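You operate a simulated robot arm through the tools that you are given. There is no shell and no other tool.

Carry out the task below with a simulated robot arm. There is one attempt and no reset: what you move stays moved.

JOB
Test the eyewash: run it till the water is clear.
Fine: cover open, orange lever ON, then OFF; shut the cover and turn the eyewash knob to TESTED.

Only the result counts: the job must be done as asked and must still hold three seconds after the hand-in. Knocking over, shifting, dropping, spilling or breaking anything else fails it. A push-on lid holds only when it is set on centred and level and pressed home; a screw cap is set on level and turned clockwise until tight.

ROBOT AND FRAMES
A 7-joint arm with a two-finger parallel gripper, fixed in place. Base frame: the origin is on the floor under the middle of its stand, x ahead of it, y to its left, z up. Lengths are in cm, angles in degrees, forces in N, time in s.
It reaches about 147.9 cm from its shoulder. Its first joint turns from -166.0 to 166.0 degrees. Payload 4.4 kg.
Tool frame: the origin (TCP) lies between the finger pads and is the grasp point; the fingertips stand 2.3 cm ahead of it; z points along the fingers, y is the line along which they close. Largest opening 9.4 cm; finger width 3.8, thickness 1; the body of the gripper, 5.4 by 9.6 cm, starts 3.9 cm behind the TCP.
Orientation is told as [roll, pitch, yaw] about the base's x, y, z axes, in that order, counted from this pose: with the fingers straight down and closing along the base's y, the tool's x points along the base's -x, its y along +y and its z along -z.

CONTROLS
- The arm moves only by the tool nudge_tool. Its argument "moves" is a list of rows, each a list of 7 numbers: the shift along the tool's x, y, z in units of 30 mm (1.0 is 30 mm), then the turn, a rotation vector about the tool's x, y, z in units of 8 degrees (1.0 is 8 degrees), then the opening, from 0 (shut) to 1 (fully open). In form: [[tx, ty, tz, wx, wy, wz, jaw], ...]. A call has 1 to 20 rows; each row shifts and turns the commanded pose from where the row before left it, along the tool's axes as they then stand. A call with a number of a shift or a turn outside -1 to 1 is refused whole. Rows are played at 5 a second. More than 5 cm and 8.6 degrees between two rows, or a gripper value outside its range, and nothing of the call is played. A pose out of reach is approached as far as the arm can. The call stops where the force on the tool passes 90 N (or 10 N more than at its start, if that is more) or the arm is blocked; 0.2 s more then pass. Each finger travels about 7.2 cm/s and halts on what it meets, pressing with about 23 N; the grip force reading is that of the motor and also rises with nothing between the fingers. The clock runs only during rows and for 0.2 s after the last one: add rows that do not move to give the fingers time. It gives the time, the measured TCP pose, the force on the tool (base axes), the opening and the grip force at its end, in the units of the frame above (readings bear some noise), with the torque about the TCP (base axes, N m) and any sound that the robot's microphone picked up.
- Cameras (640 x 400 px; columns grow to the right, rows downward): "scene" is fixed at [4.99, -49.92, 167.51]; the picture's right is [0.51, -0.86, 0.00], its down [-0.31, -0.18, -0.93] and it looks along [0.81, 0.47, -0.36] (base axes); focal length 338 px, centre (320, 200). "wrist" rides on the gripper at [8.6, 1.6, -7.4] in the tool frame; the picture's right is [-0.18, 0.98, 0.00], its down [-0.58, -0.11, -0.81] and it looks along [-0.79, -0.15, 0.59] (tool axes); focal length 243 px, centre (320, 200). There is no depth. A picture from a camera that has moved, and an enlarged one, comes with that camera's place and axes in the base frame and with its lens.
- grab_frame(camera): a new picture of that camera. No time passes.
- enlarge(camera, box): a new picture of the part [left, top, right, bottom] of that camera's present view, enlarged. No time passes.
- finish_job(): hands the job in; it is judged then, once.

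Nothing tells you positions but the pictures and the camera data. Unless the task says otherwise, let go and move clear before handing in.

The tools are called after ">>>" as a command line: name --pt "numbers of a row" for each row, then --argument value for the rest, lists and objects as JSON in quotes. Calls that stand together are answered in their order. nudge_tool: Moves the arm, as the interface text tells. Its arguments: {"type":"object","properties":{"moves":{"type":"array","items":{"type":"array","items":{"type":"number"}}}},"required":["moves"]} The other tools are called the same way: grab_frame (camera) takes a picture; enlarge (camera, box) takes an enlarged picture of a part of a camera's view; finish_job () hands the job in.

At the start:

```text
t: 0.0
tool_pos: [71.41, -17.93, 149.99]
orientation: [0.0, 0.0, -0.1]
force: [-0.2, 0.6, -0.3]
moment: [0.04, 0.01, 0.01]
width: 9.41
grip_force: 0.0
```

scene: 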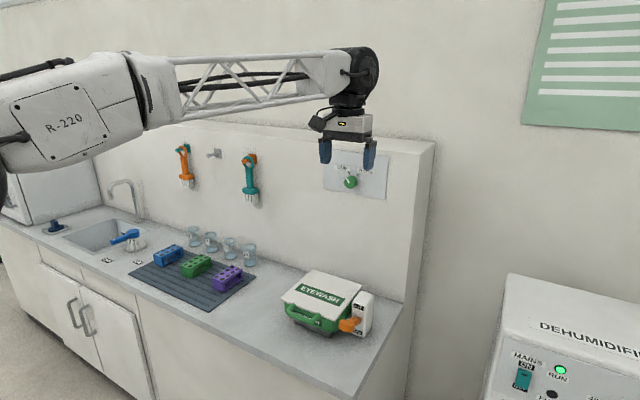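
wrist: 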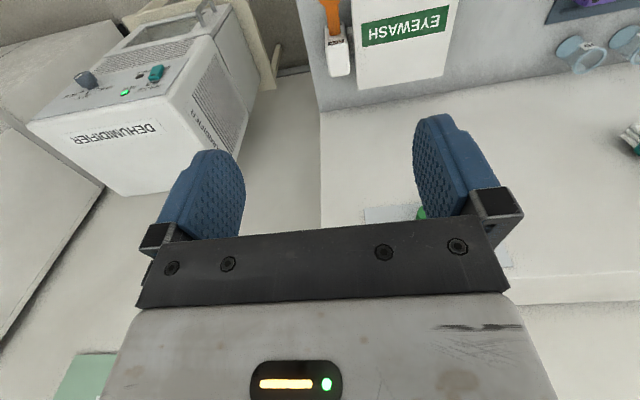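

I see a bench with an eyewash unit (lid labelled EYEWASH, orange lever at its right) and a panel with a green knob on the wall above. I'll look closer before moving.

>>> enlarge --camera "scene" --box '[260, 250, 420, 350]'

>>> enlarge --camera "scene" --box '[310, 140, 406, 200]'

>>> enlarge --camera "wrist" --box '[300, 0, 460, 100]'

```text
4.00 times, centred on (340, 300) of scene
camera zoom: at [4.99, -49.92, 167.51], right [0.51, -0.86, 0.0], down [-0.31, -0.18, -0.93], along [0.81, 0.47, -0.36], focal length 1351 px, centre (240, -200)
```

zoom: 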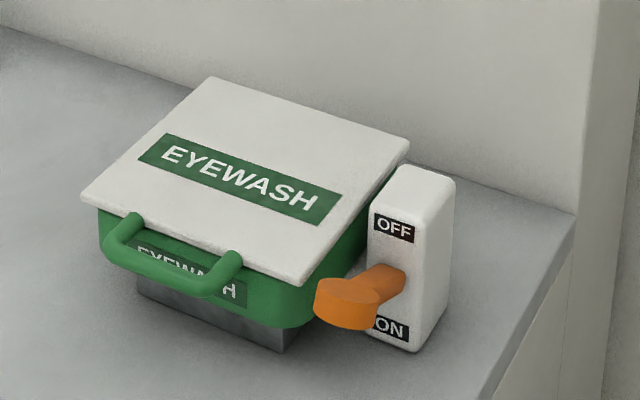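

```text
6.67 times, centred on (358, 170) of scene
camera zoom: at [4.99, -49.92, 167.51], right [0.51, -0.86, 0.0], down [-0.31, -0.18, -0.93], along [0.81, 0.47, -0.36], focal length 2252 px, centre (67, 400)
```

zoom: 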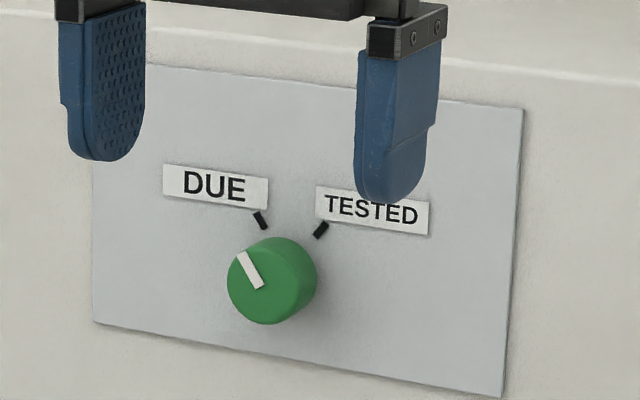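

```text
4.00 times, centred on (380, 50) of wrist
camera zoom: at [62.89, -16.36, 157.39], right [0.18, 0.98, 0.0], down [0.58, -0.11, 0.81], along [0.79, -0.15, -0.59], focal length 970 px, centre (80, 800)
```

zoom: 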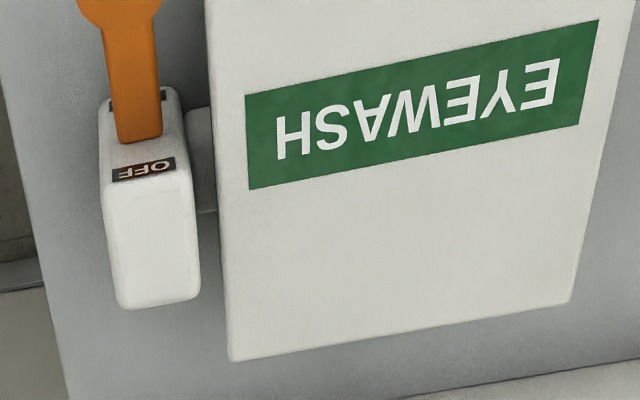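

The eyewash lid is about x 76–97, y −14 to 6, top z ≈ 99; the bench top is z ≈ 90 and the wall x ≈ 106. I'll back the wrist up to look at the front of the unit, its handle and the lever.

>>> nudge_tool --pt "0.713 0.3 0.833 0 0 0 1" --pt "0.713 0.3 0.833 0 0 0 1" --pt "0.713 0.3 0.833 0 0 0 1" --pt "0.713 0.3 0.833 0 0 0 1" --pt "0.713 0.3 0.833 0 0 0 1" --pt "0.713 0.3 0.833 0 0 0 1" --pt "0.713 0.3 0.833 0 0 0 1" --pt "0.713 0.3 0.833 0 0 0 1" --pt "0.713 0.3 0.833 0 0 0 1" --pt "0.713 0.3 0.833 0 0 0 1" --pt "0 0 0 0 0 0 1"

>>> grab_frame --camera "wrist"

>>> grab_frame --camera "scene"

```text
t: 2.4
tool_pos: [50.09, -8.99, 124.91]
orientation: [0.0, 0.0, 0.0]
force: [0.0, -0.2, -0.4]
moment: [0.01, 0.0, 0.03]
width: 9.4
grip_force: 0.0
```

```text
taken
camera wrist: at [41.52, -7.4, 132.28], right [0.18, 0.98, 0.0], down [0.58, -0.11, 0.81], along [0.79, -0.15, -0.59], focal length 243 px, centre (320, 200)
```

wrist: 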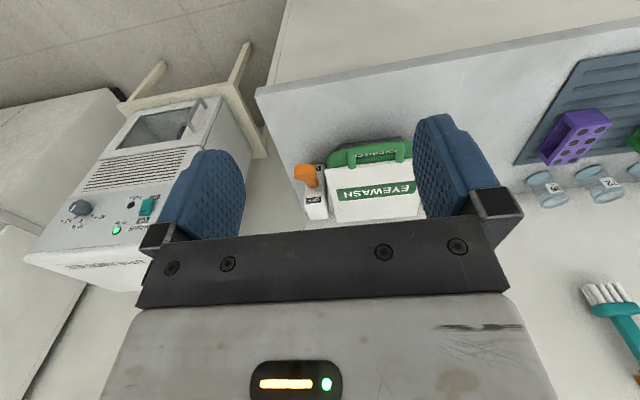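

```text
taken
```

scene: 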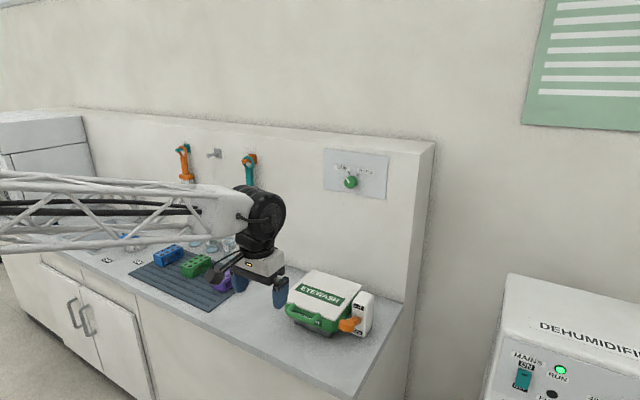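

>>> enlarge --camera "wrist" --box '[280, 130, 424, 220]'

>>> enlarge --camera "scene" --box '[280, 260, 392, 330]'

>>> enlarge --camera "scene" --box '[310, 140, 406, 200]'

```text
4.44 times, centred on (352, 175) of wrist
camera zoom: at [41.52, -7.4, 132.28], right [0.18, 0.98, 0.0], down [0.58, -0.11, 0.81], along [0.79, -0.15, -0.59], focal length 1078 px, centre (178, 311)
```

zoom: 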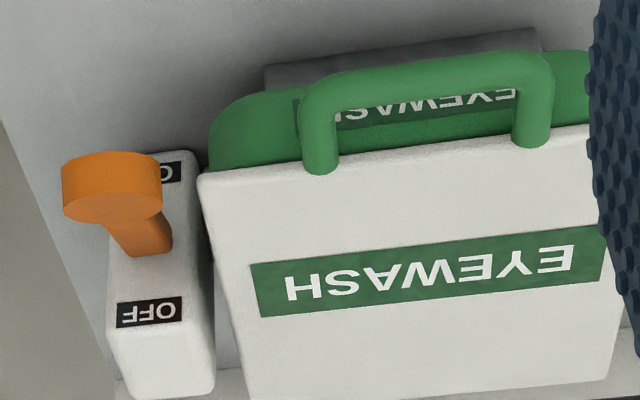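

```text
5.71 times, centred on (336, 295) of scene
camera zoom: at [4.99, -49.92, 167.51], right [0.51, -0.86, 0.0], down [-0.31, -0.18, -0.93], along [0.81, 0.47, -0.36], focal length 1930 px, centre (229, -343)
```

zoom: 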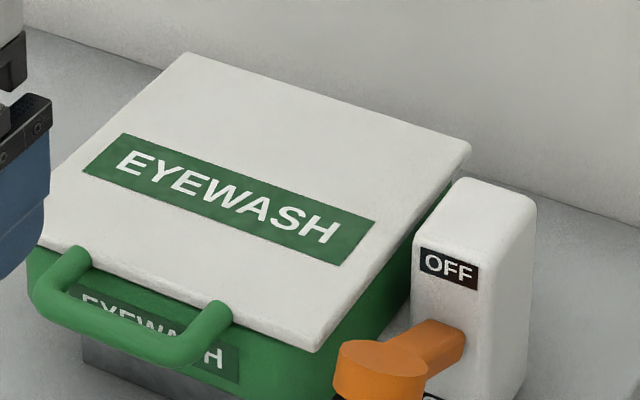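

```text
6.67 times, centred on (358, 170) of scene
camera zoom: at [4.99, -49.92, 167.51], right [0.51, -0.86, 0.0], down [-0.31, -0.18, -0.93], along [0.81, 0.47, -0.36], focal length 2252 px, centre (67, 400)
```

zoom: 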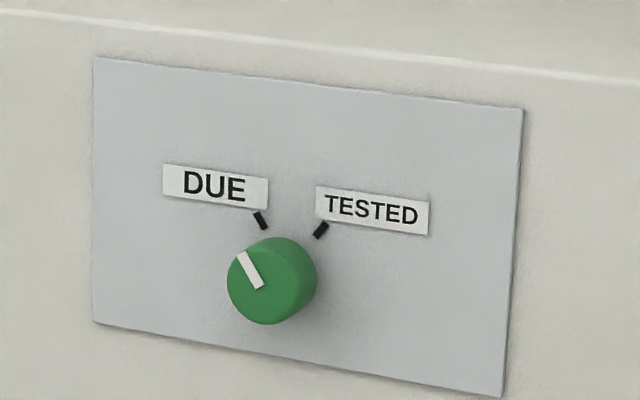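

The handle is a U-bar on the lid's front edge (bar about x 74, z 97), the lever head is near (77, −17, 99.5) tilted up in OFF. I'll turn the tool to point at the wall with the fingers closing vertically, which also puts the camera at the side for a good look at the handle.

>>> nudge_tool --pt "-0.8 0.4 0 0 0 0 1" --pt "-0.8 0.4 0 0 0 0 1" --pt "-0.8 0.4 0 0 0 0 1" --pt "-0.8 0.4 0 0 0 0 1" --pt "0 0 0 0 0 0 1"

>>> nudge_tool --pt "0 0 0 -0.5774 -0.5774 0.5774 1" --pt "0 0 0 -0.5774 -0.5774 0.5774 1" --pt "0 0 0 -0.5774 -0.5774 0.5774 1" --pt "0 0 0 -0.5774 -0.5774 0.5774 1" --pt "0 0 0 -0.5774 -0.5774 0.5774 1" --pt "0 0 0 -0.5774 -0.5774 0.5774 1" --pt "0 0 0 -0.5774 -0.5774 0.5774 1" --pt "0 0 0 -0.5774 -0.5774 0.5774 1" --pt "0 0 0 -0.5774 -0.5774 0.5774 1" --pt "0 0 0 -0.5774 -0.5774 0.5774 1" --pt "0 0 0 -0.5774 -0.5774 0.5774 1" --pt "0 0 0 -0.5774 -0.5774 0.5774 1" --pt "0 0 0 -0.5774 -0.5774 0.5774 1" --pt "0 0 0 -0.5774 -0.5774 0.5774 1" --pt "0 0 0 -0.5774 -0.5774 0.5774 1" --pt "0 0 0 0 0 0 1"

>>> grab_frame --camera "wrist"

>>> grab_frame --camera "scene"

```text
t: 3.6
tool_pos: [59.79, -4.14, 124.99]
orientation: [-0.1, -0.1, 0.0]
force: [0.6, 0.3, 0.7]
moment: [-0.01, -0.02, -0.03]
width: 9.41
grip_force: 0.1
```

```text
t: 7.0
tool_pos: [60.29, -4.33, 123.98]
orientation: [89.0, 0.2, -90.0]
force: [-1.6, 1.6, 3.1]
moment: [-0.01, 0.17, -0.03]
width: 9.41
grip_force: 0.1
```

```text
taken
camera wrist: at [52.96, 4.38, 125.68], right [0.02, -0.19, 0.98], down [-0.81, -0.58, -0.1], along [0.59, -0.79, -0.16], focal length 243 px, centre (320, 200)
```

wrist: 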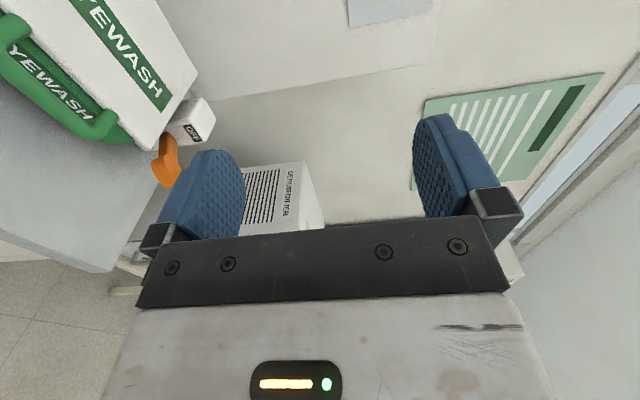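

```text
taken
```

scene: 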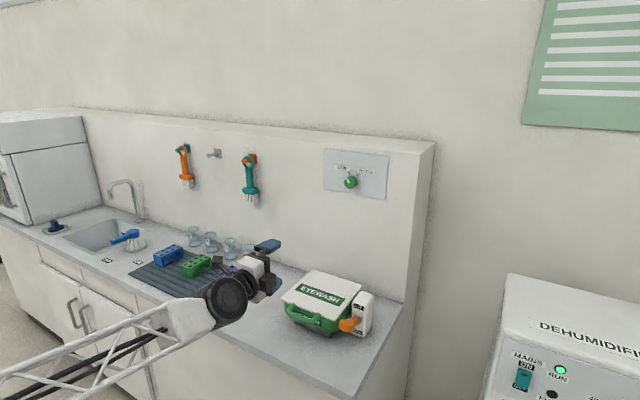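

The tool is now horizontal and the arm rises safely away from the bench behind it. I'll lower it to about z 104 in front of the handle and look from the side.

>>> nudge_tool --pt "0 -0.85 0 0 0 0 1" --pt "0 -0.85 0 0 0 0 1" --pt "0 -0.85 0 0 0 0 1" --pt "0 -0.85 0 0 0 0 1" --pt "0 -0.85 0 0 0 0 1" --pt "0 -0.85 0 0 0 0 1" --pt "0 -0.85 0 0 0 0 1" --pt "0 -0.85 0 0 0 0 1" --pt "0 0 0 0 0 0 1" --pt "0 0 0 0 0 0 1"

>>> grab_frame --camera "wrist"

>>> grab_frame --camera "scene"

```text
t: 9.2
tool_pos: [59.55, -5.26, 104.77]
orientation: [89.9, 0.0, -89.6]
force: [0.5, -0.1, 0.0]
moment: [0.0, 0.04, 0.0]
width: 9.38
grip_force: 0.1
out of reach, approached as far as the arm can: row 7, 8
```

```text
taken
camera wrist: at [51.91, 3.43, 106.37], right [0.0, -0.18, 0.98], down [-0.8, -0.59, -0.11], along [0.6, -0.79, -0.15], focal length 243 px, centre (320, 200)
```

wrist: 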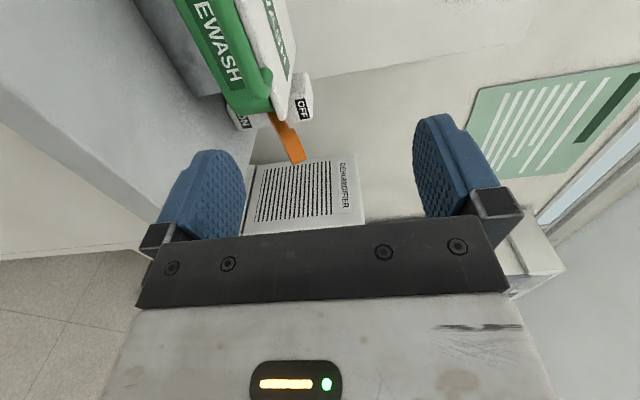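

```text
taken
```

scene: 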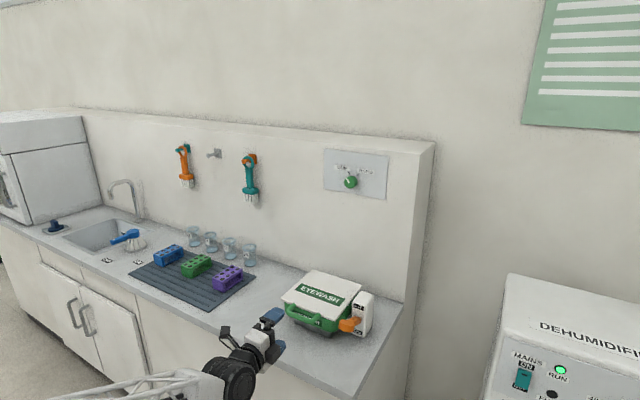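

The arm was slightly limited there; moving forward should relieve that. Let me zoom on the handle from the side view first.

>>> enlarge --camera "wrist" --box '[160, 0, 352, 120]'

>>> enlarge --camera "scene" --box '[230, 260, 390, 360]'

```text
3.33 times, centred on (256, 60) of wrist
camera zoom: at [51.91, 3.43, 106.37], right [0.0, -0.18, 0.98], down [-0.8, -0.59, -0.11], along [0.6, -0.79, -0.15], focal length 809 px, centre (533, 667)
```

zoom: 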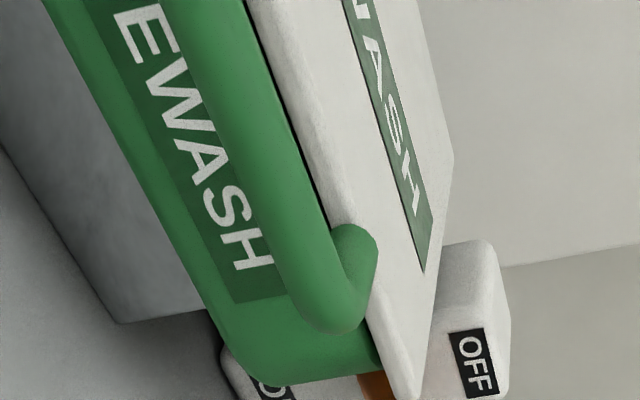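

```text
4.00 times, centred on (310, 310) of scene
camera zoom: at [4.99, -49.92, 167.51], right [0.51, -0.86, 0.0], down [-0.31, -0.18, -0.93], along [0.81, 0.47, -0.36], focal length 1351 px, centre (360, -240)
```

zoom: 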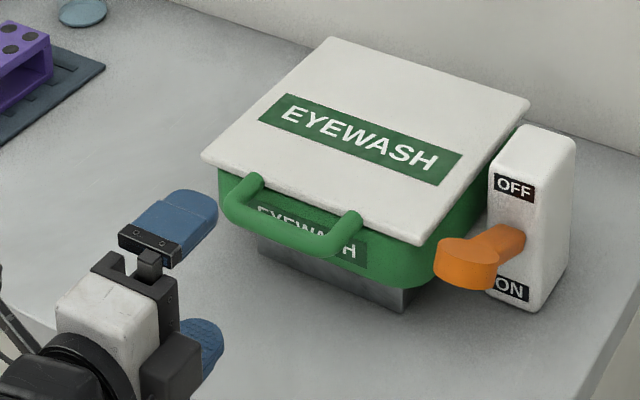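

The handle bar works out at x ≈ 72, z ≈ 99 spanning y ≈ −7 to 1. I'll tilt the tool 20° downward (easier reach), then line up behind the bar.

>>> nudge_tool --pt "0 0 0.3 0.8333 0 0 1" --pt "0 0 0.3 0.8333 0 0 1" --pt "0 0 0.3 0.8333 0 0 1" --pt "0 0 0 0 0 0 1" --pt "0 0 0 0 0 0 1"

```text
t: 10.4
tool_pos: [62.18, -5.18, 104.5]
orientation: [70.0, 0.0, -90.0]
force: [0.4, 0.3, -0.8]
moment: [0.04, -0.01, 0.0]
width: 9.4
grip_force: 0.2
```

>>> nudge_tool --pt "0.363 -0.3 0.3 0 0 0 1" --pt "0.363 -0.3 0.3 0 0 0 1" --pt "0 0 0.5 0 0 0 1" --pt "0 0 0.5 0 0 0 1" --pt "0 0 0 0 0 0 1"

>>> grab_frame --camera "wrist"

>>> enlarge --camera "scene" --box '[230, 260, 390, 360]'

```text
t: 11.6
tool_pos: [66.06, -2.99, 101.18]
orientation: [70.1, 0.0, -90.0]
force: [-0.5, -0.5, 0.1]
moment: [0.02, -0.01, 0.04]
width: 9.38
grip_force: 0.1
```

```text
taken
camera wrist: at [59.64, 5.67, 105.14], right [0.34, -0.18, 0.92], down [-0.8, -0.58, 0.17], along [0.51, -0.79, -0.34], focal length 243 px, centre (320, 200)
```

wrist: 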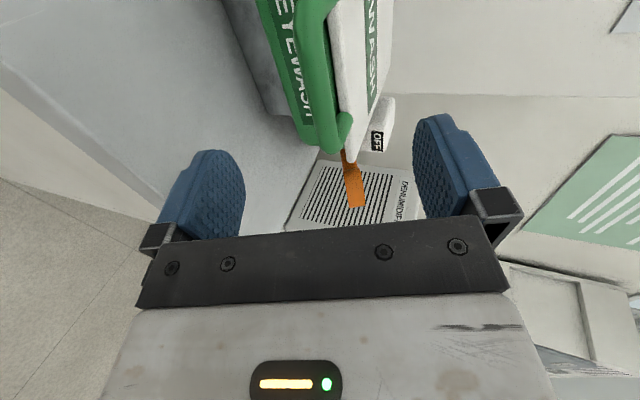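

```text
4.00 times, centred on (310, 310) of scene
camera zoom: at [4.99, -49.92, 167.51], right [0.51, -0.86, 0.0], down [-0.31, -0.18, -0.93], along [0.81, 0.47, -0.36], focal length 1351 px, centre (360, -240)
```

zoom: 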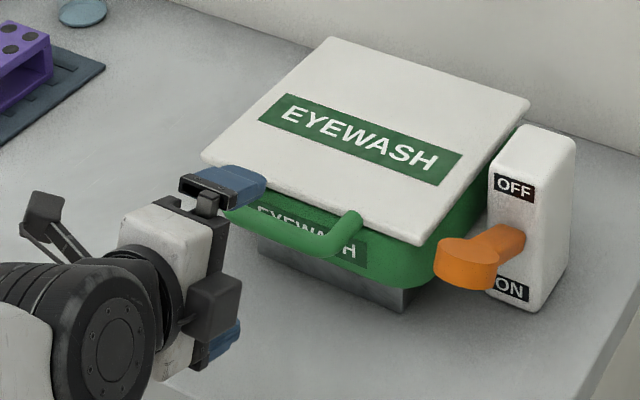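

The bar sits midway between the open fingers. I'll advance 5.5 cm and close on it.

>>> nudge_tool --pt "0 0 0.46 0 0 0 1" --pt "0 0 0.46 0 0 0 1" --pt "0 0 0.46 0 0 0 1" --pt "0 0 0.46 0 0 0 1" --pt "0 0 0 0 0 0 1" --pt "0 0 0 0 0 0 0.5" --pt "0 0 0 0 0 0 0.3" --pt "0 0 0 0 0 0 0.3"

>>> grab_frame --camera "wrist"

>>> enlarge --camera "scene" --box '[230, 260, 390, 360]'

```text
t: 13.4
tool_pos: [71.17, -3.01, 99.39]
orientation: [70.0, 0.2, -89.7]
force: [0.2, -0.2, -0.1]
moment: [0.0, -0.01, 0.0]
width: 2.81
grip_force: 0.0
```

```text
taken
camera wrist: at [64.73, 5.6, 103.37], right [0.34, -0.18, 0.92], down [-0.79, -0.59, 0.17], along [0.51, -0.79, -0.34], focal length 243 px, centre (320, 200)
```

wrist: 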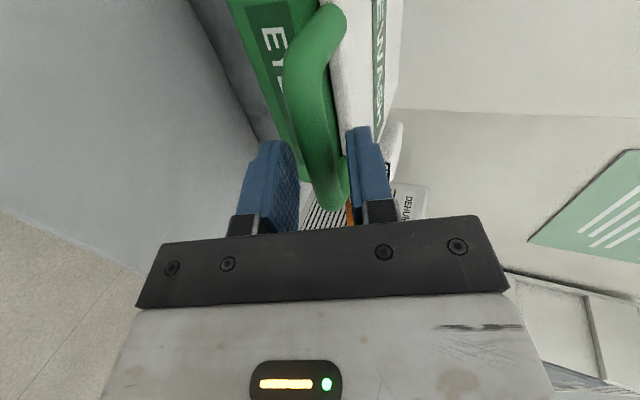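

```text
4.00 times, centred on (310, 310) of scene
camera zoom: at [4.99, -49.92, 167.51], right [0.51, -0.86, 0.0], down [-0.31, -0.18, -0.93], along [0.81, 0.47, -0.36], focal length 1351 px, centre (360, -240)
```

zoom: 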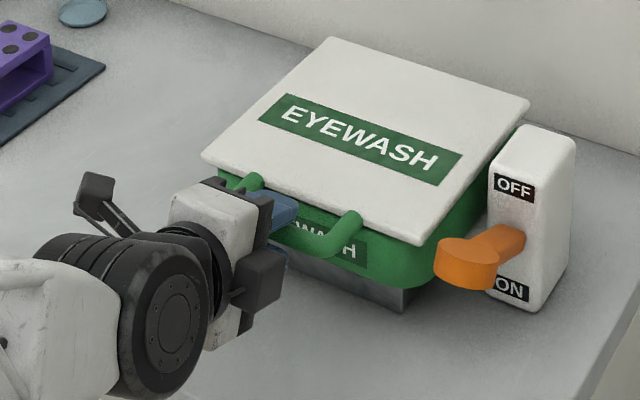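

The bar is between the fingers. I'll close the grip fully.

>>> nudge_tool --pt "0 0 0 0 0 0 0.1" --pt "0 0 0 0 0 0 0.0" --pt "0 0 0 0 0 0 0.0"

>>> grab_frame --camera "wrist"

```text
t: 14.2
tool_pos: [71.25, -2.89, 99.36]
orientation: [70.0, 0.1, -89.7]
force: [-1.0, 0.7, -0.3]
moment: [-0.06, -0.01, 0.03]
width: 1.53
grip_force: 45.2
```

```text
taken
camera wrist: at [64.72, 5.6, 103.36], right [0.34, -0.18, 0.92], down [-0.79, -0.59, 0.17], along [0.51, -0.79, -0.34], focal length 243 px, centre (320, 200)
```

wrist: 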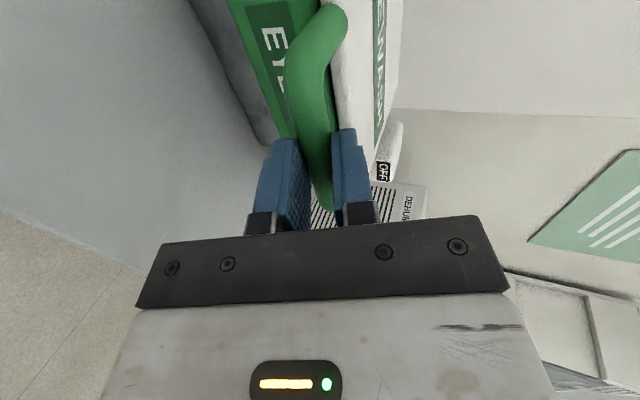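

Gripped (1.5 cm bar, good grip force). Now I'll start swinging the lid up along its arc, assuming the hinge is at the rear edge near x 96.5, z 98.5, checking forces after the first 15°.

>>> nudge_tool --pt "0 0.415 -0.126 0.176 0 0 0" --pt "0 0.419 -0.114 0.176 0 0 0" --pt "0 0.422 -0.103 0.176 0 0 0" --pt "0 0.424 -0.091 0.176 0 0 0" --pt "0 0.427 -0.08 0.176 0 0 0"

>>> grab_frame --camera "scene"

>>> grab_frame --camera "wrist"

```text
t: 15.4
tool_pos: [72.32, -2.95, 105.72]
orientation: [62.9, 0.0, -90.0]
force: [6.6, -22.9, -2.6]
moment: [-0.25, -0.08, -0.22]
width: 1.53
grip_force: 45.0
```

```text
taken
```

scene: 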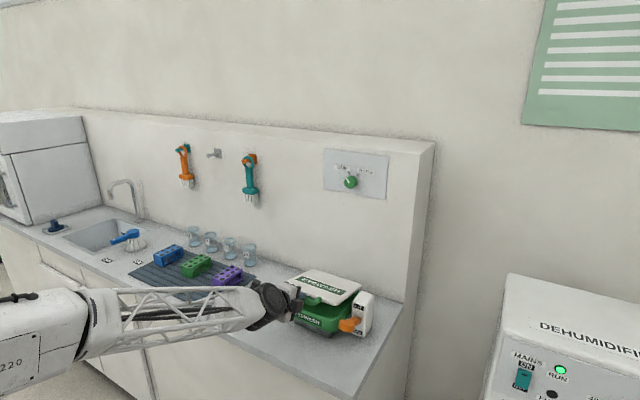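

```text
taken
camera wrist: at [66.38, 5.69, 110.44], right [0.45, -0.18, 0.88], down [-0.77, -0.58, 0.27], along [0.46, -0.79, -0.4], focal length 243 px, centre (320, 200)
```

wrist: 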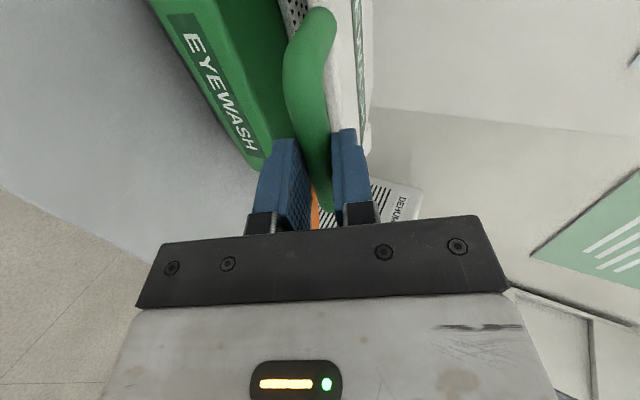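

The lid is lifting, water tray visible below. There is some sideways force (−23 N in y), so I'll pause a moment to see if it's a transient.

>>> nudge_tool --pt "0 0 0 0 0 0 0" --pt "0 0 0 0 0 0 0"

>>> enlarge --camera "scene" --box '[260, 255, 388, 335]'

```text
t: 16.0
tool_pos: [72.32, -2.9, 105.64]
orientation: [62.9, 0.1, -90.0]
force: [10.0, -24.4, -2.8]
moment: [-0.31, -0.09, -0.36]
width: 1.55
grip_force: 45.0
```

```text
5.00 times, centred on (324, 295) of scene
camera zoom: at [4.99, -49.92, 167.51], right [0.51, -0.86, 0.0], down [-0.31, -0.18, -0.93], along [0.81, 0.47, -0.36], focal length 1689 px, centre (300, -275)
```

zoom: 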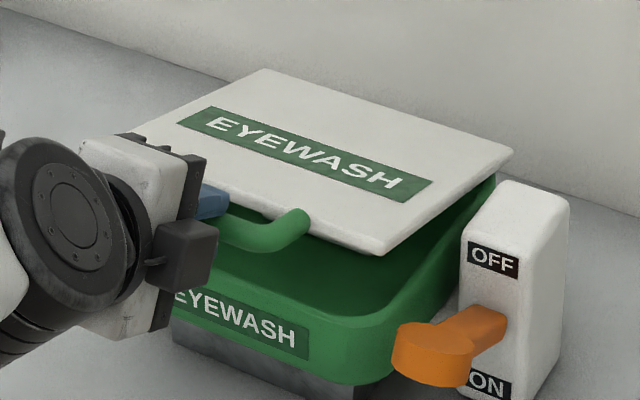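

>>> nudge_tool --pt "-0.015 0.429 -0.06 0.176 0 0 0" --pt "-0.01 0.43 -0.05 0.176 0 0 0" --pt "-0.01 0.432 -0.044 0.176 0 0 0" --pt "-0.01 0.433 -0.033 0.176 0 0 0" --pt "-0.01 0.434 -0.02 0.176 0 0 0"

```text
t: 17.2
tool_pos: [74.83, -2.95, 111.69]
orientation: [55.9, 0.0, -89.9]
force: [-9.1, 16.6, 5.3]
moment: [0.55, 0.02, 0.89]
width: 1.52
grip_force: 45.0
```

>>> nudge_tool --pt "0.01 0.434 -0.012 0.176 0 0 0" --pt "0.005 0.434 0.003 0.176 0 0 0" --pt "0 0.434 0.01 0.176 0 0 0" --pt "0 0.434 0.022 0.176 0 0 0" --pt "0 0.433 0.035 0.176 0 0 0"

>>> grab_frame --camera "scene"

>>> grab_frame --camera "wrist"

```text
t: 18.4
tool_pos: [78.43, -2.82, 116.48]
orientation: [48.9, 0.5, -90.4]
force: [1.0, -1.1, -0.5]
moment: [0.0, -0.01, 0.02]
width: 0.0
grip_force: 42.0
out of reach, approached as far as the arm can: row 3, 4
```

```text
taken
```

scene: 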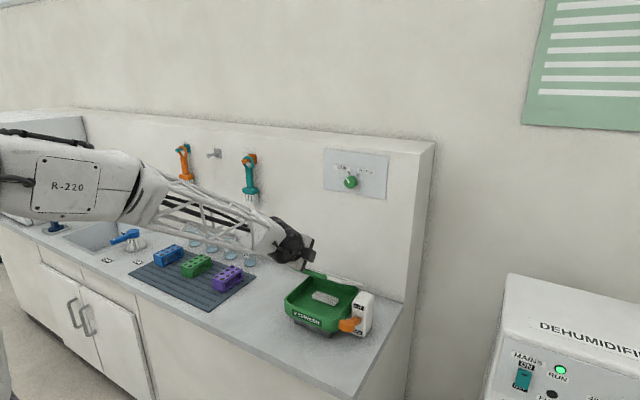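

```text
taken
camera wrist: at [73.88, 5.8, 122.71], right [0.65, -0.2, 0.74], down [-0.68, -0.58, 0.44], along [0.34, -0.79, -0.51], focal length 243 px, centre (320, 200)
```

wrist: 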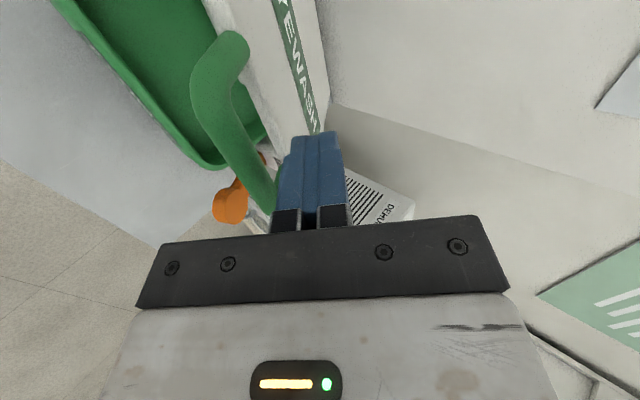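

The bar slipped out of the grip (the arm hit a reach limit there), but the lid looks still raised at about 45°. I'll wait briefly and check whether it stays.

>>> nudge_tool --pt "0 0 0 0 0 0 0" --pt "0 0 0 0 0 0 0" --pt "0 0 0 0 0 0 0"

>>> enlarge --camera "scene" --box '[240, 220, 400, 320]'

>>> grab_frame --camera "wrist"

```text
t: 19.2
tool_pos: [78.32, -2.87, 116.66]
orientation: [48.9, -0.1, -90.1]
force: [0.6, -0.4, 0.4]
moment: [0.01, 0.0, 0.01]
width: 0.02
grip_force: 42.2
```

```text
4.00 times, centred on (320, 270) of scene
camera zoom: at [4.99, -49.92, 167.51], right [0.51, -0.86, 0.0], down [-0.31, -0.18, -0.93], along [0.81, 0.47, -0.36], focal length 1351 px, centre (320, -80)
```

zoom: 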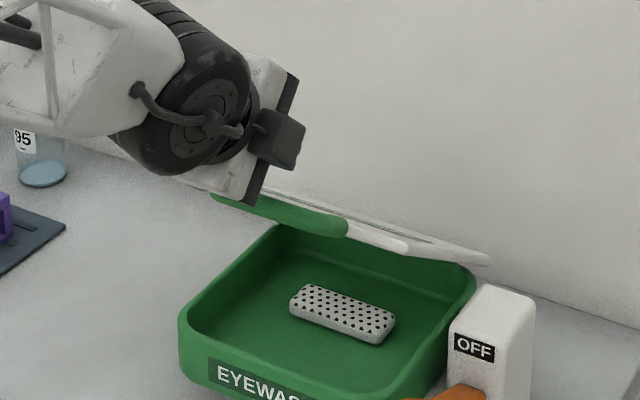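

```text
taken
camera wrist: at [73.81, 5.82, 122.68], right [0.65, -0.18, 0.74], down [-0.68, -0.58, 0.45], along [0.35, -0.79, -0.5], focal length 243 px, centre (320, 200)
```

wrist: 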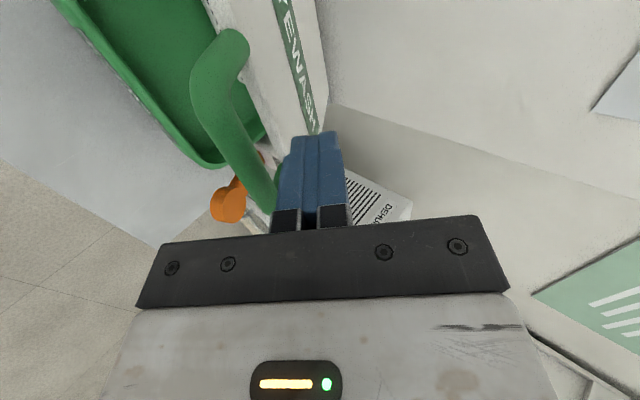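

The lid holds its position at ~40° by hinge friction, so gripping isn't needed. I'll back off above the bar, come down in front and push the lid's underside up and back with closed fingertips.

>>> nudge_tool --pt "0 0 -0.9 0 0 0 0" --pt "0 0 -0.9 0 0 0 0" --pt "0 0 -0.9 0 0 0 0" --pt "0 0 0 -0.875 0 0 0" --pt "0 0 0 -0.875 0 0 0" --pt "0 0 0 -0.875 0 0 0" --pt "0 0 0 0 0 0 0"

```text
t: 21.0
tool_pos: [77.02, -3.15, 105.88]
orientation: [57.3, 0.7, -90.1]
force: [1.1, -0.8, 1.0]
moment: [-0.02, 0.01, -0.03]
width: 0.0
grip_force: 42.2
stopped in row 7: the arm was blocked; the commanded pose is now the measured one
```

That wasn't the expected motion: the tool ended lower (z 106) and reported blocked. I'll look before doing anything else.

>>> grab_frame --camera "scene"

>>> grab_frame --camera "wrist"

>>> enlarge --camera "scene" --box '[240, 220, 400, 320]'

```text
taken
```

scene: 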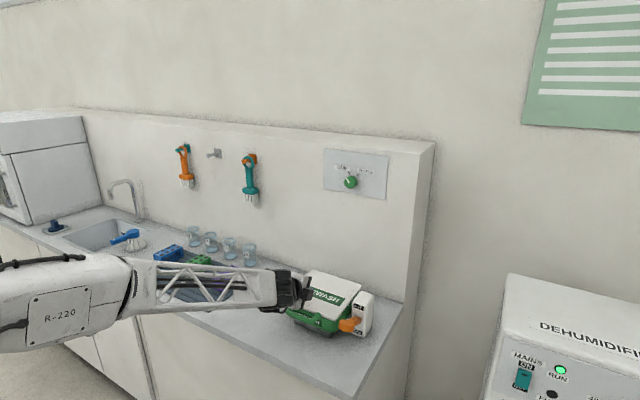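

```text
taken
camera wrist: at [71.59, 5.43, 111.25], right [0.53, -0.19, 0.83], down [-0.74, -0.58, 0.34], along [0.42, -0.79, -0.45], focal length 243 px, centre (320, 200)
```

wrist: 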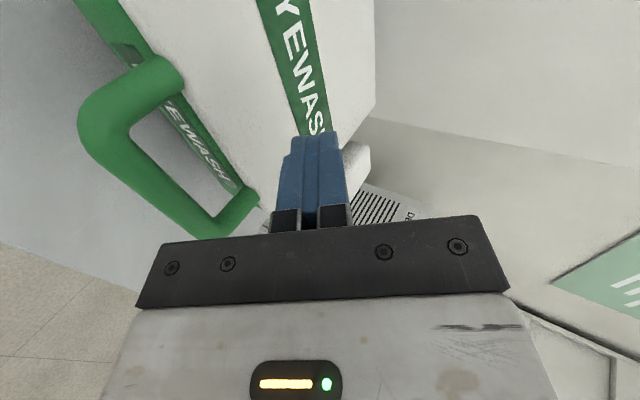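

```text
4.00 times, centred on (320, 270) of scene
camera zoom: at [4.99, -49.92, 167.51], right [0.51, -0.86, 0.0], down [-0.31, -0.18, -0.93], along [0.81, 0.47, -0.36], focal length 1351 px, centre (320, -80)
```

zoom: 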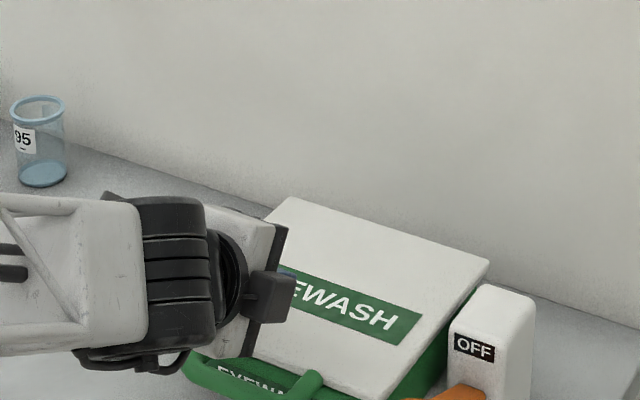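

The arm passed near a wrist singularity (tool axis lined up with the forearm) and swung down, pushing the lid almost closed again; nothing else seems disturbed. I'll lift up gently in small steps to recover a well-conditioned posture.

>>> nudge_tool --pt "0 0.3 -0.19 0 0 0 0" --pt "0 0.3 -0.19 0 0 0 0" --pt "0 0.3 -0.19 0 0 0 0"

>>> grab_frame --camera "scene"

```text
t: 21.8
tool_pos: [76.97, -3.27, 109.17]
orientation: [57.5, 0.8, -90.0]
force: [0.2, 1.6, -0.3]
moment: [-0.04, 0.0, 0.04]
width: 0.0
grip_force: 42.1
```

```text
taken
```

scene: 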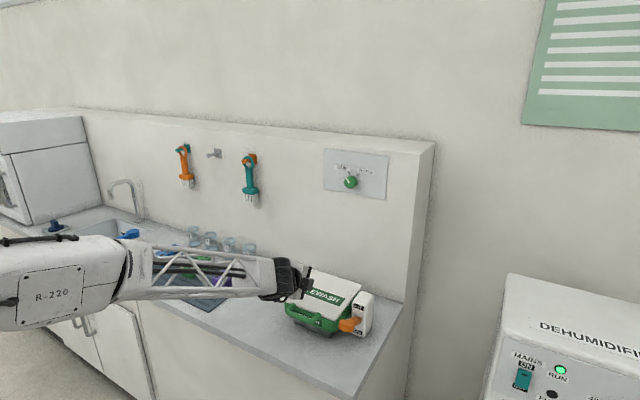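

Moving normally again. I'll raise well clear of everything before re-orienting the tool to point downward.

>>> nudge_tool --pt "0 0.4 -0.4 0 0 0 0" --pt "0 0.4 -0.4 0 0 0 0" --pt "0 0.4 -0.4 0 0 0 0" --pt "0 0.4 -0.4 0 0 0 0" --pt "0 0.4 -0.4 0 0 0 0" --pt "0 0.4 -0.4 0 0 0 0" --pt "0 0.4 -0.4 0 0 0 0" --pt "0 0.4 -0.4 0 0 0 0" --pt "0 0 0 0 0 0 0"

>>> grab_frame --camera "scene"

```text
t: 23.8
tool_pos: [73.97, -3.47, 122.6]
orientation: [57.4, 0.8, -90.1]
force: [0.0, -0.5, 0.7]
moment: [0.0, -0.01, -0.03]
width: 0.02
grip_force: 42.9
```

```text
taken
```

scene: 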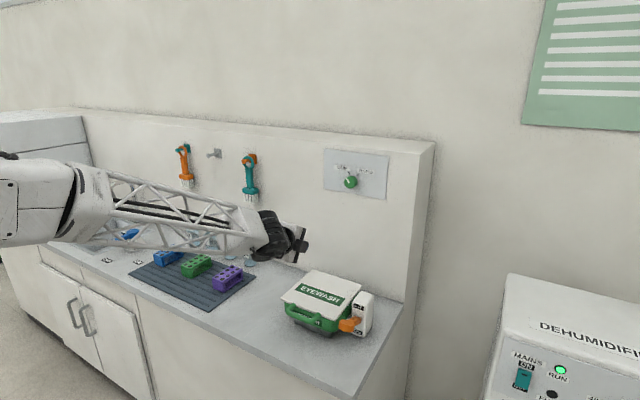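

Clear now. I'll rotate the tool to point straight down (fingers closing along x), a posture well away from the singularity.

>>> nudge_tool --pt "0 0.1 -0.2 0.5 0 0 0" --pt "0 0.1 -0.2 0.5 0 0 0" --pt "0 0 0 0.5 0 0 0" --pt "0 0 0 0.5 0 0 0" --pt "0 0 0 0 0 0 0"

>>> grab_frame --camera "scene"

```text
t: 25.0
tool_pos: [73.4, -3.28, 123.53]
orientation: [41.4, 0.6, -90.2]
force: [-0.3, 0.1, 0.5]
moment: [0.0, 0.03, 0.03]
width: 0.0
grip_force: 41.7
```

```text
taken
```

scene: 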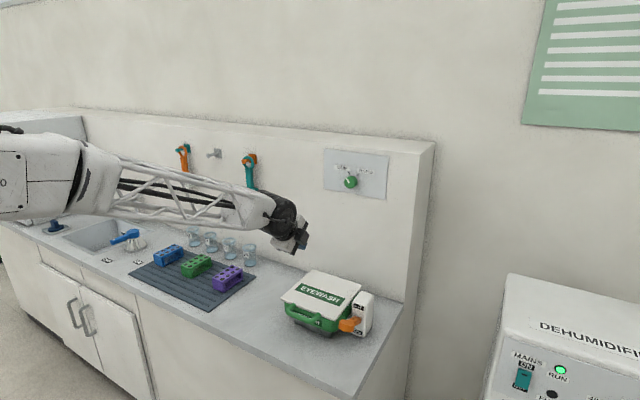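

Going well. I'll finish the rotation to straight down and open the fingers partway.

>>> nudge_tool --pt "0 0 0 0.6 0 0 0" --pt "0 0 0 0.6 0 0 0" --pt "0 0 0 0.6 0 0 0.3" --pt "0 0 0 0.6 0 0 0.5" --pt "0 0 0 0.6 0 0 0.5" --pt "0 0 0 0.6 0 0 0.5" --pt "0 0 0 0.6 0 0 0.5" --pt "0 0 0 0.6 0 0 0.5" --pt "0 0 0 0.37 0 0 0.5" --pt "0 0 0 0 0 0 0.5"

>>> grab_frame --camera "scene"

>>> grab_frame --camera "wrist"

```text
t: 27.2
tool_pos: [73.44, -3.35, 123.63]
orientation: [0.0, 0.7, -90.1]
force: [0.4, -0.2, 0.4]
moment: [0.01, 0.0, 0.0]
width: 4.7
grip_force: 0.0
```

```text
taken
```

scene: 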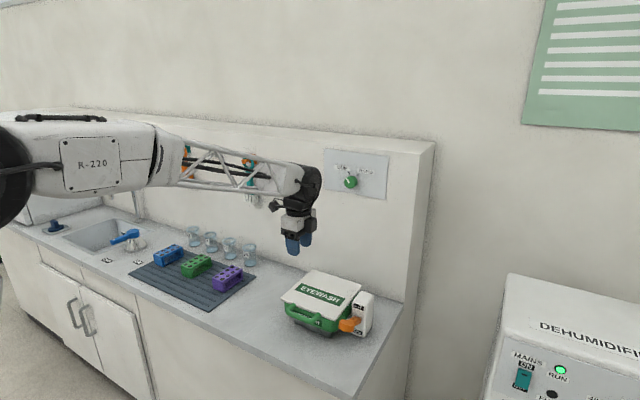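

```text
taken
camera wrist: at [75.07, 5.16, 131.1], right [0.98, -0.19, 0.0], down [-0.11, -0.59, 0.8], along [-0.15, -0.79, -0.6], focal length 243 px, centre (320, 200)
```

wrist: 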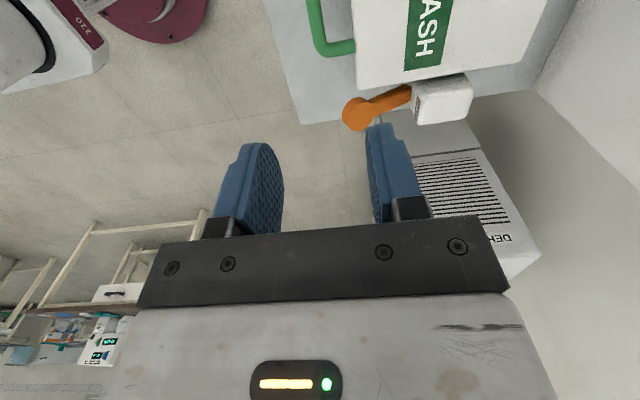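

Posture is good: tool straight down at (73.4, −3.4, 123.6). I'll zoom on the lid and handle to check the lid angle and the bar position.

>>> enlarge --camera "scene" --box '[260, 250, 420, 350]'

>>> enlarge --camera "wrist" --box '[260, 0, 420, 100]'

```text
4.00 times, centred on (340, 300) of scene
camera zoom: at [4.99, -49.92, 167.51], right [0.51, -0.86, 0.0], down [-0.31, -0.18, -0.93], along [0.81, 0.47, -0.36], focal length 1351 px, centre (240, -200)
```

zoom: 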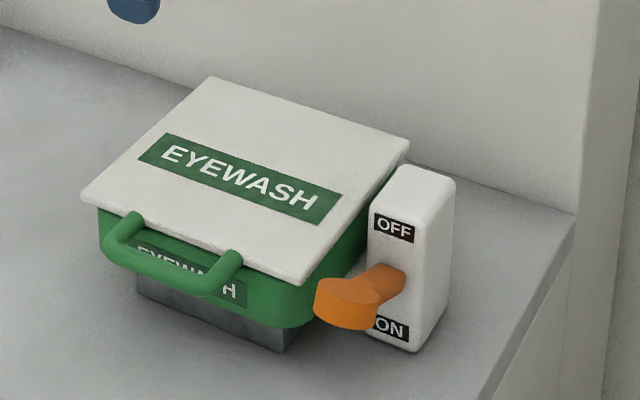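

```text
4.00 times, centred on (340, 50) of wrist
camera zoom: at [75.07, 5.16, 131.1], right [0.98, -0.19, 0.0], down [-0.11, -0.59, 0.8], along [-0.15, -0.79, -0.6], focal length 970 px, centre (240, 800)
```

zoom: 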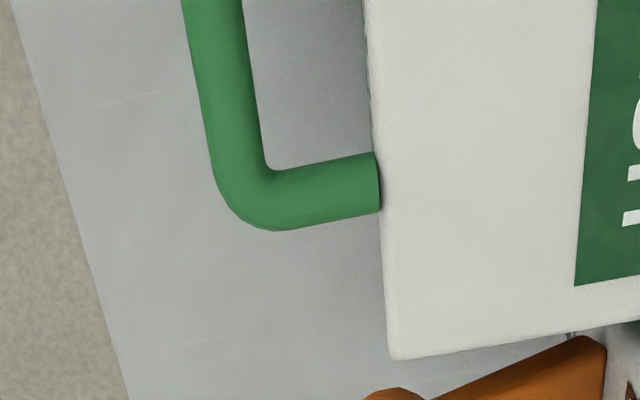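

The lid is fully closed again, same as at the start. From above the bar is at x ≈ 72.8 with a 3.2 cm gap to the lid edge, so I can grip it from straight above; I'll descend to just above it first.

>>> nudge_tool --pt "0.015 -0.027 0.858 0 0 0 0.38" --pt "0.015 -0.027 0.858 0 0 0 0.38" --pt "0.015 -0.027 0.858 0 0 0 0.38" --pt "0.015 -0.027 0.858 0 0 0 0.38" --pt "0.015 -0.027 0.858 0 0 0 0.38" --pt "0.015 -0.027 0.858 0 0 0 0.38" --pt "0.015 -0.027 0.858 0 0 0 0.38" --pt "0.015 -0.027 0.858 0 0 0 0.38" --pt "0 0 0 0 0 0 0.38"

>>> grab_frame --camera "wrist"

>>> grab_frame --camera "scene"

```text
t: 29.2
tool_pos: [72.69, -2.8, 103.14]
orientation: [0.2, 0.7, -90.1]
force: [-0.5, 0.2, 0.6]
moment: [-0.01, 0.0, -0.02]
width: 3.55
grip_force: 0.1
```

```text
taken
camera wrist: at [74.38, 5.75, 110.64], right [0.98, -0.19, 0.0], down [-0.11, -0.59, 0.8], along [-0.15, -0.79, -0.6], focal length 243 px, centre (320, 200)
```

wrist: 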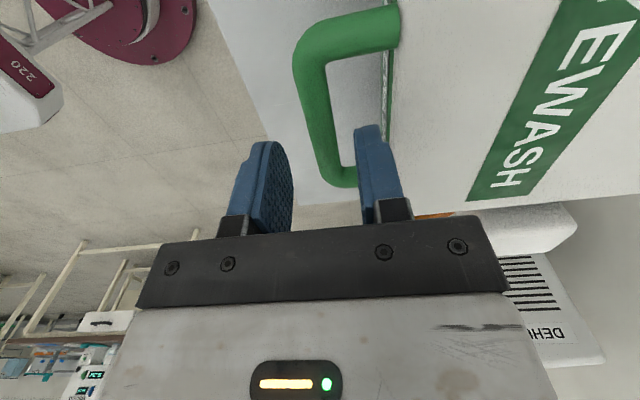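

```text
taken
```

scene: 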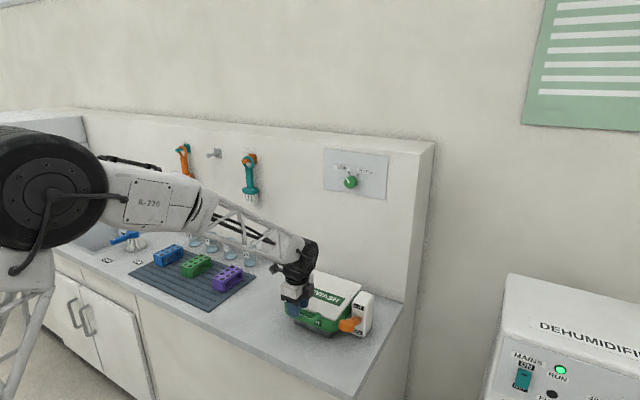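

The bar lies between the fingers, slightly toward the lid side. I'll shift 0.3 cm, descend around the bar and close.

>>> nudge_tool --pt "-0.05 0.1 0 0 0 0 0.38" --pt "0 0 0.45 0 0 0 0.38" --pt "0 0 0.45 0 0 0 0.38" --pt "0 0 0.42 0 0 0 0.38" --pt "0 0 0 0 0 0 0.38" --pt "0 0 0 0 0 0 0.15" --pt "0 0 0 0 0 0 0.0" --pt "0 0 0 0 0 0 0.0"

>>> grab_frame --camera "wrist"

```text
t: 31.0
tool_pos: [73.06, -2.78, 99.07]
orientation: [0.0, 0.7, -90.1]
force: [-46.6, -0.7, 0.0]
moment: [0.06, 0.15, 0.13]
width: 2.02
grip_force: 23.1
```

```text
taken
camera wrist: at [74.68, 5.7, 106.53], right [0.98, -0.19, 0.0], down [-0.11, -0.59, 0.8], along [-0.15, -0.79, -0.6], focal length 243 px, centre (320, 200)
```

wrist: 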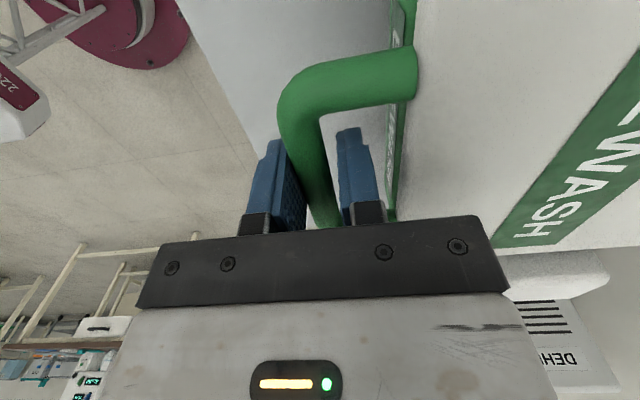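

The front finger touches the bar first, so the tool is ~0.25 cm too far back. I'll shift toward −x and let the grip close.

>>> nudge_tool --pt "0 -0.04 0 0 0 0 0.0" --pt "0 -0.04 0 0 0 0 0.0" --pt "0 0 0 0 0 0 0.0"

```text
t: 31.8
tool_pos: [72.78, -2.79, 98.99]
orientation: [0.1, 0.7, -90.1]
force: [-45.9, 5.8, 1.1]
moment: [-0.03, 0.14, 0.08]
width: 1.64
grip_force: 23.4
```

>>> nudge_tool --pt "0 -0.03 0 0 0 0 0.0" --pt "0 -0.03 0 0 0 0 0.0" --pt "0 0 0 0 0 0 0.0"

```text
t: 32.6
tool_pos: [72.85, -2.82, 99.16]
orientation: [0.1, 0.7, -90.1]
force: [-4.1, 10.5, -0.3]
moment: [0.0, -0.07, 0.22]
width: 1.53
grip_force: 44.8
```

Firm grip now with low side load. Lifting the lid along its arc with the tool kept vertical, first 20°.

>>> nudge_tool --pt "0 0.031 -0.558 0 0 0 0" --pt "0 0.07 -0.554 0 0 0 0" --pt "0 0.108 -0.548 0 0 0 0" --pt "0 0.147 -0.539 0 0 0 0" --pt "0 0.183 -0.527 0 0 0 0"

```text
t: 33.8
tool_pos: [74.33, -2.96, 107.29]
orientation: [0.1, 0.8, -90.2]
force: [67.1, 26.1, -27.1]
moment: [0.12, 0.02, 0.36]
width: 1.55
grip_force: 45.0
```

>>> nudge_tool --pt "-0.02 0.08 0 0 0 0 0" --pt "0 0 0 0 0 0 0"

```text
t: 34.4
tool_pos: [74.34, -3.05, 107.35]
orientation: [-0.1, 0.6, -90.1]
force: [23.7, 41.4, -9.1]
moment: [0.13, -0.03, 0.23]
width: 1.55
grip_force: 45.1
```

>>> nudge_tool --pt "0.06 0.04 0 0 0 0 0" --pt "0 0 0 0 0 0 0"

```text
t: 35.0
tool_pos: [74.32, -3.03, 107.4]
orientation: [0.0, 0.5, -90.1]
force: [-41.5, 2.9, 15.9]
moment: [-0.13, 0.18, 0.32]
width: 1.51
grip_force: 45.1
```

Mismatches are only ~0.1 cm (the arm is stiff), and now I know the correction direction. Continuing in short steps with small corrections.

>>> nudge_tool --pt "0 0.195 -0.514 0 0 0 0" --pt "0 0.25 -0.496 0 0 0 0"

```text
t: 35.6
tool_pos: [75.89, -2.95, 110.45]
orientation: [0.2, 0.7, -90.0]
force: [-61.0, 4.0, 32.4]
moment: [0.06, 0.34, 0.28]
width: 1.53
grip_force: 44.3
```

>>> nudge_tool --pt "0 0.24 -0.478 0 0 0 0" --pt "0 0.31 -0.457 0 0 0 0"

```text
t: 36.2
tool_pos: [77.55, -2.87, 113.22]
orientation: [0.1, 0.7, -90.1]
force: [-20.2, -4.1, 14.2]
moment: [-0.05, 0.07, 0.21]
width: 1.52
grip_force: 45.2
```

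Good, forces are dropping. Continuing through 36° → 52°.

>>> nudge_tool --pt "0 0.343 -0.433 0 0 0 0" --pt "0 0.378 -0.407 0 0 0 0" --pt "0 0.405 -0.379 0 0 0 0" --pt "0 0.435 -0.35 0 0 0 0"

>>> grab_frame --camera "scene"

```text
t: 37.2
tool_pos: [82.25, -3.07, 117.86]
orientation: [0.1, 0.6, -90.2]
force: [5.0, 2.5, -9.1]
moment: [-0.01, 0.17, 0.2]
width: 1.55
grip_force: 45.1
```

```text
taken
```

scene: 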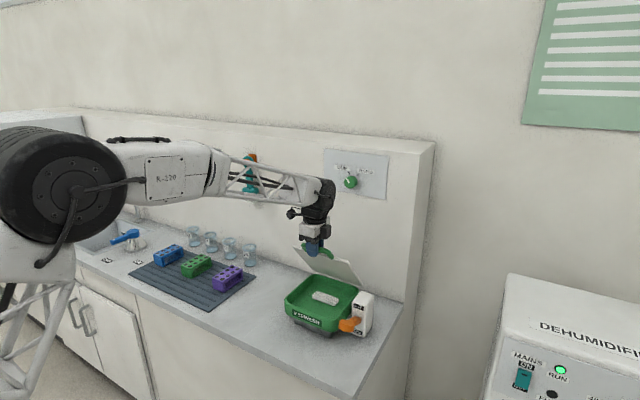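

The lid is at about 52° and following nicely. Continuing to ~72°.

>>> nudge_tool --pt "0 0.459 -0.319 0 0 0 0" --pt "0 0.48 -0.286 0 0 0 0" --pt "0 0.498 -0.252 0 0 0 0" --pt "0 0.515 -0.216 0 0 0 0" --pt "0 0.529 -0.18 0 0 0 0"

>>> grab_frame --camera "scene"

>>> grab_frame --camera "wrist"

```text
t: 38.4
tool_pos: [89.8, -3.08, 121.75]
orientation: [0.1, 0.7, -90.1]
force: [-8.4, 17.3, 23.4]
moment: [0.1, 0.12, 0.19]
width: 1.53
grip_force: 45.2
```

```text
taken
```

scene: 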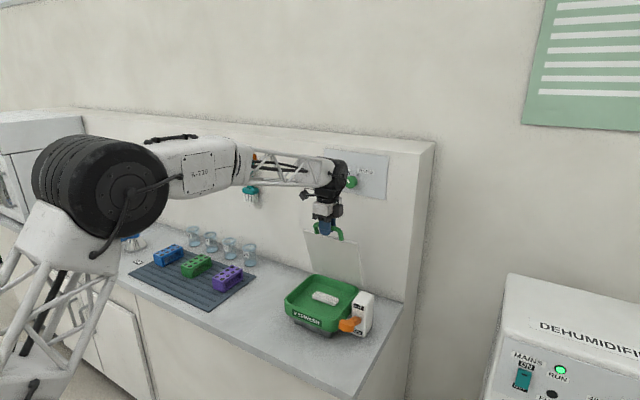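

```text
taken
camera wrist: at [91.43, 5.52, 129.24], right [0.98, -0.19, 0.0], down [-0.11, -0.59, 0.8], along [-0.15, -0.79, -0.6], focal length 243 px, centre (320, 200)
```

wrist: 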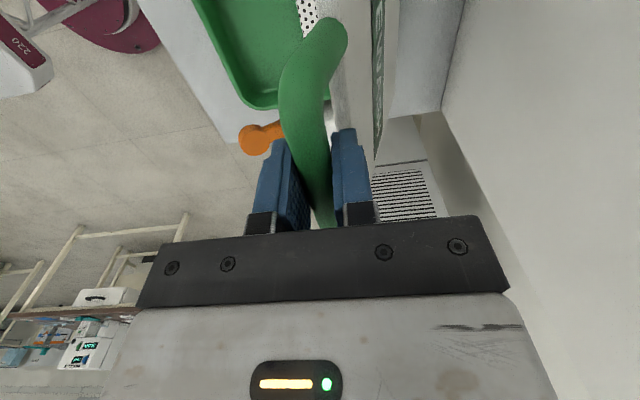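

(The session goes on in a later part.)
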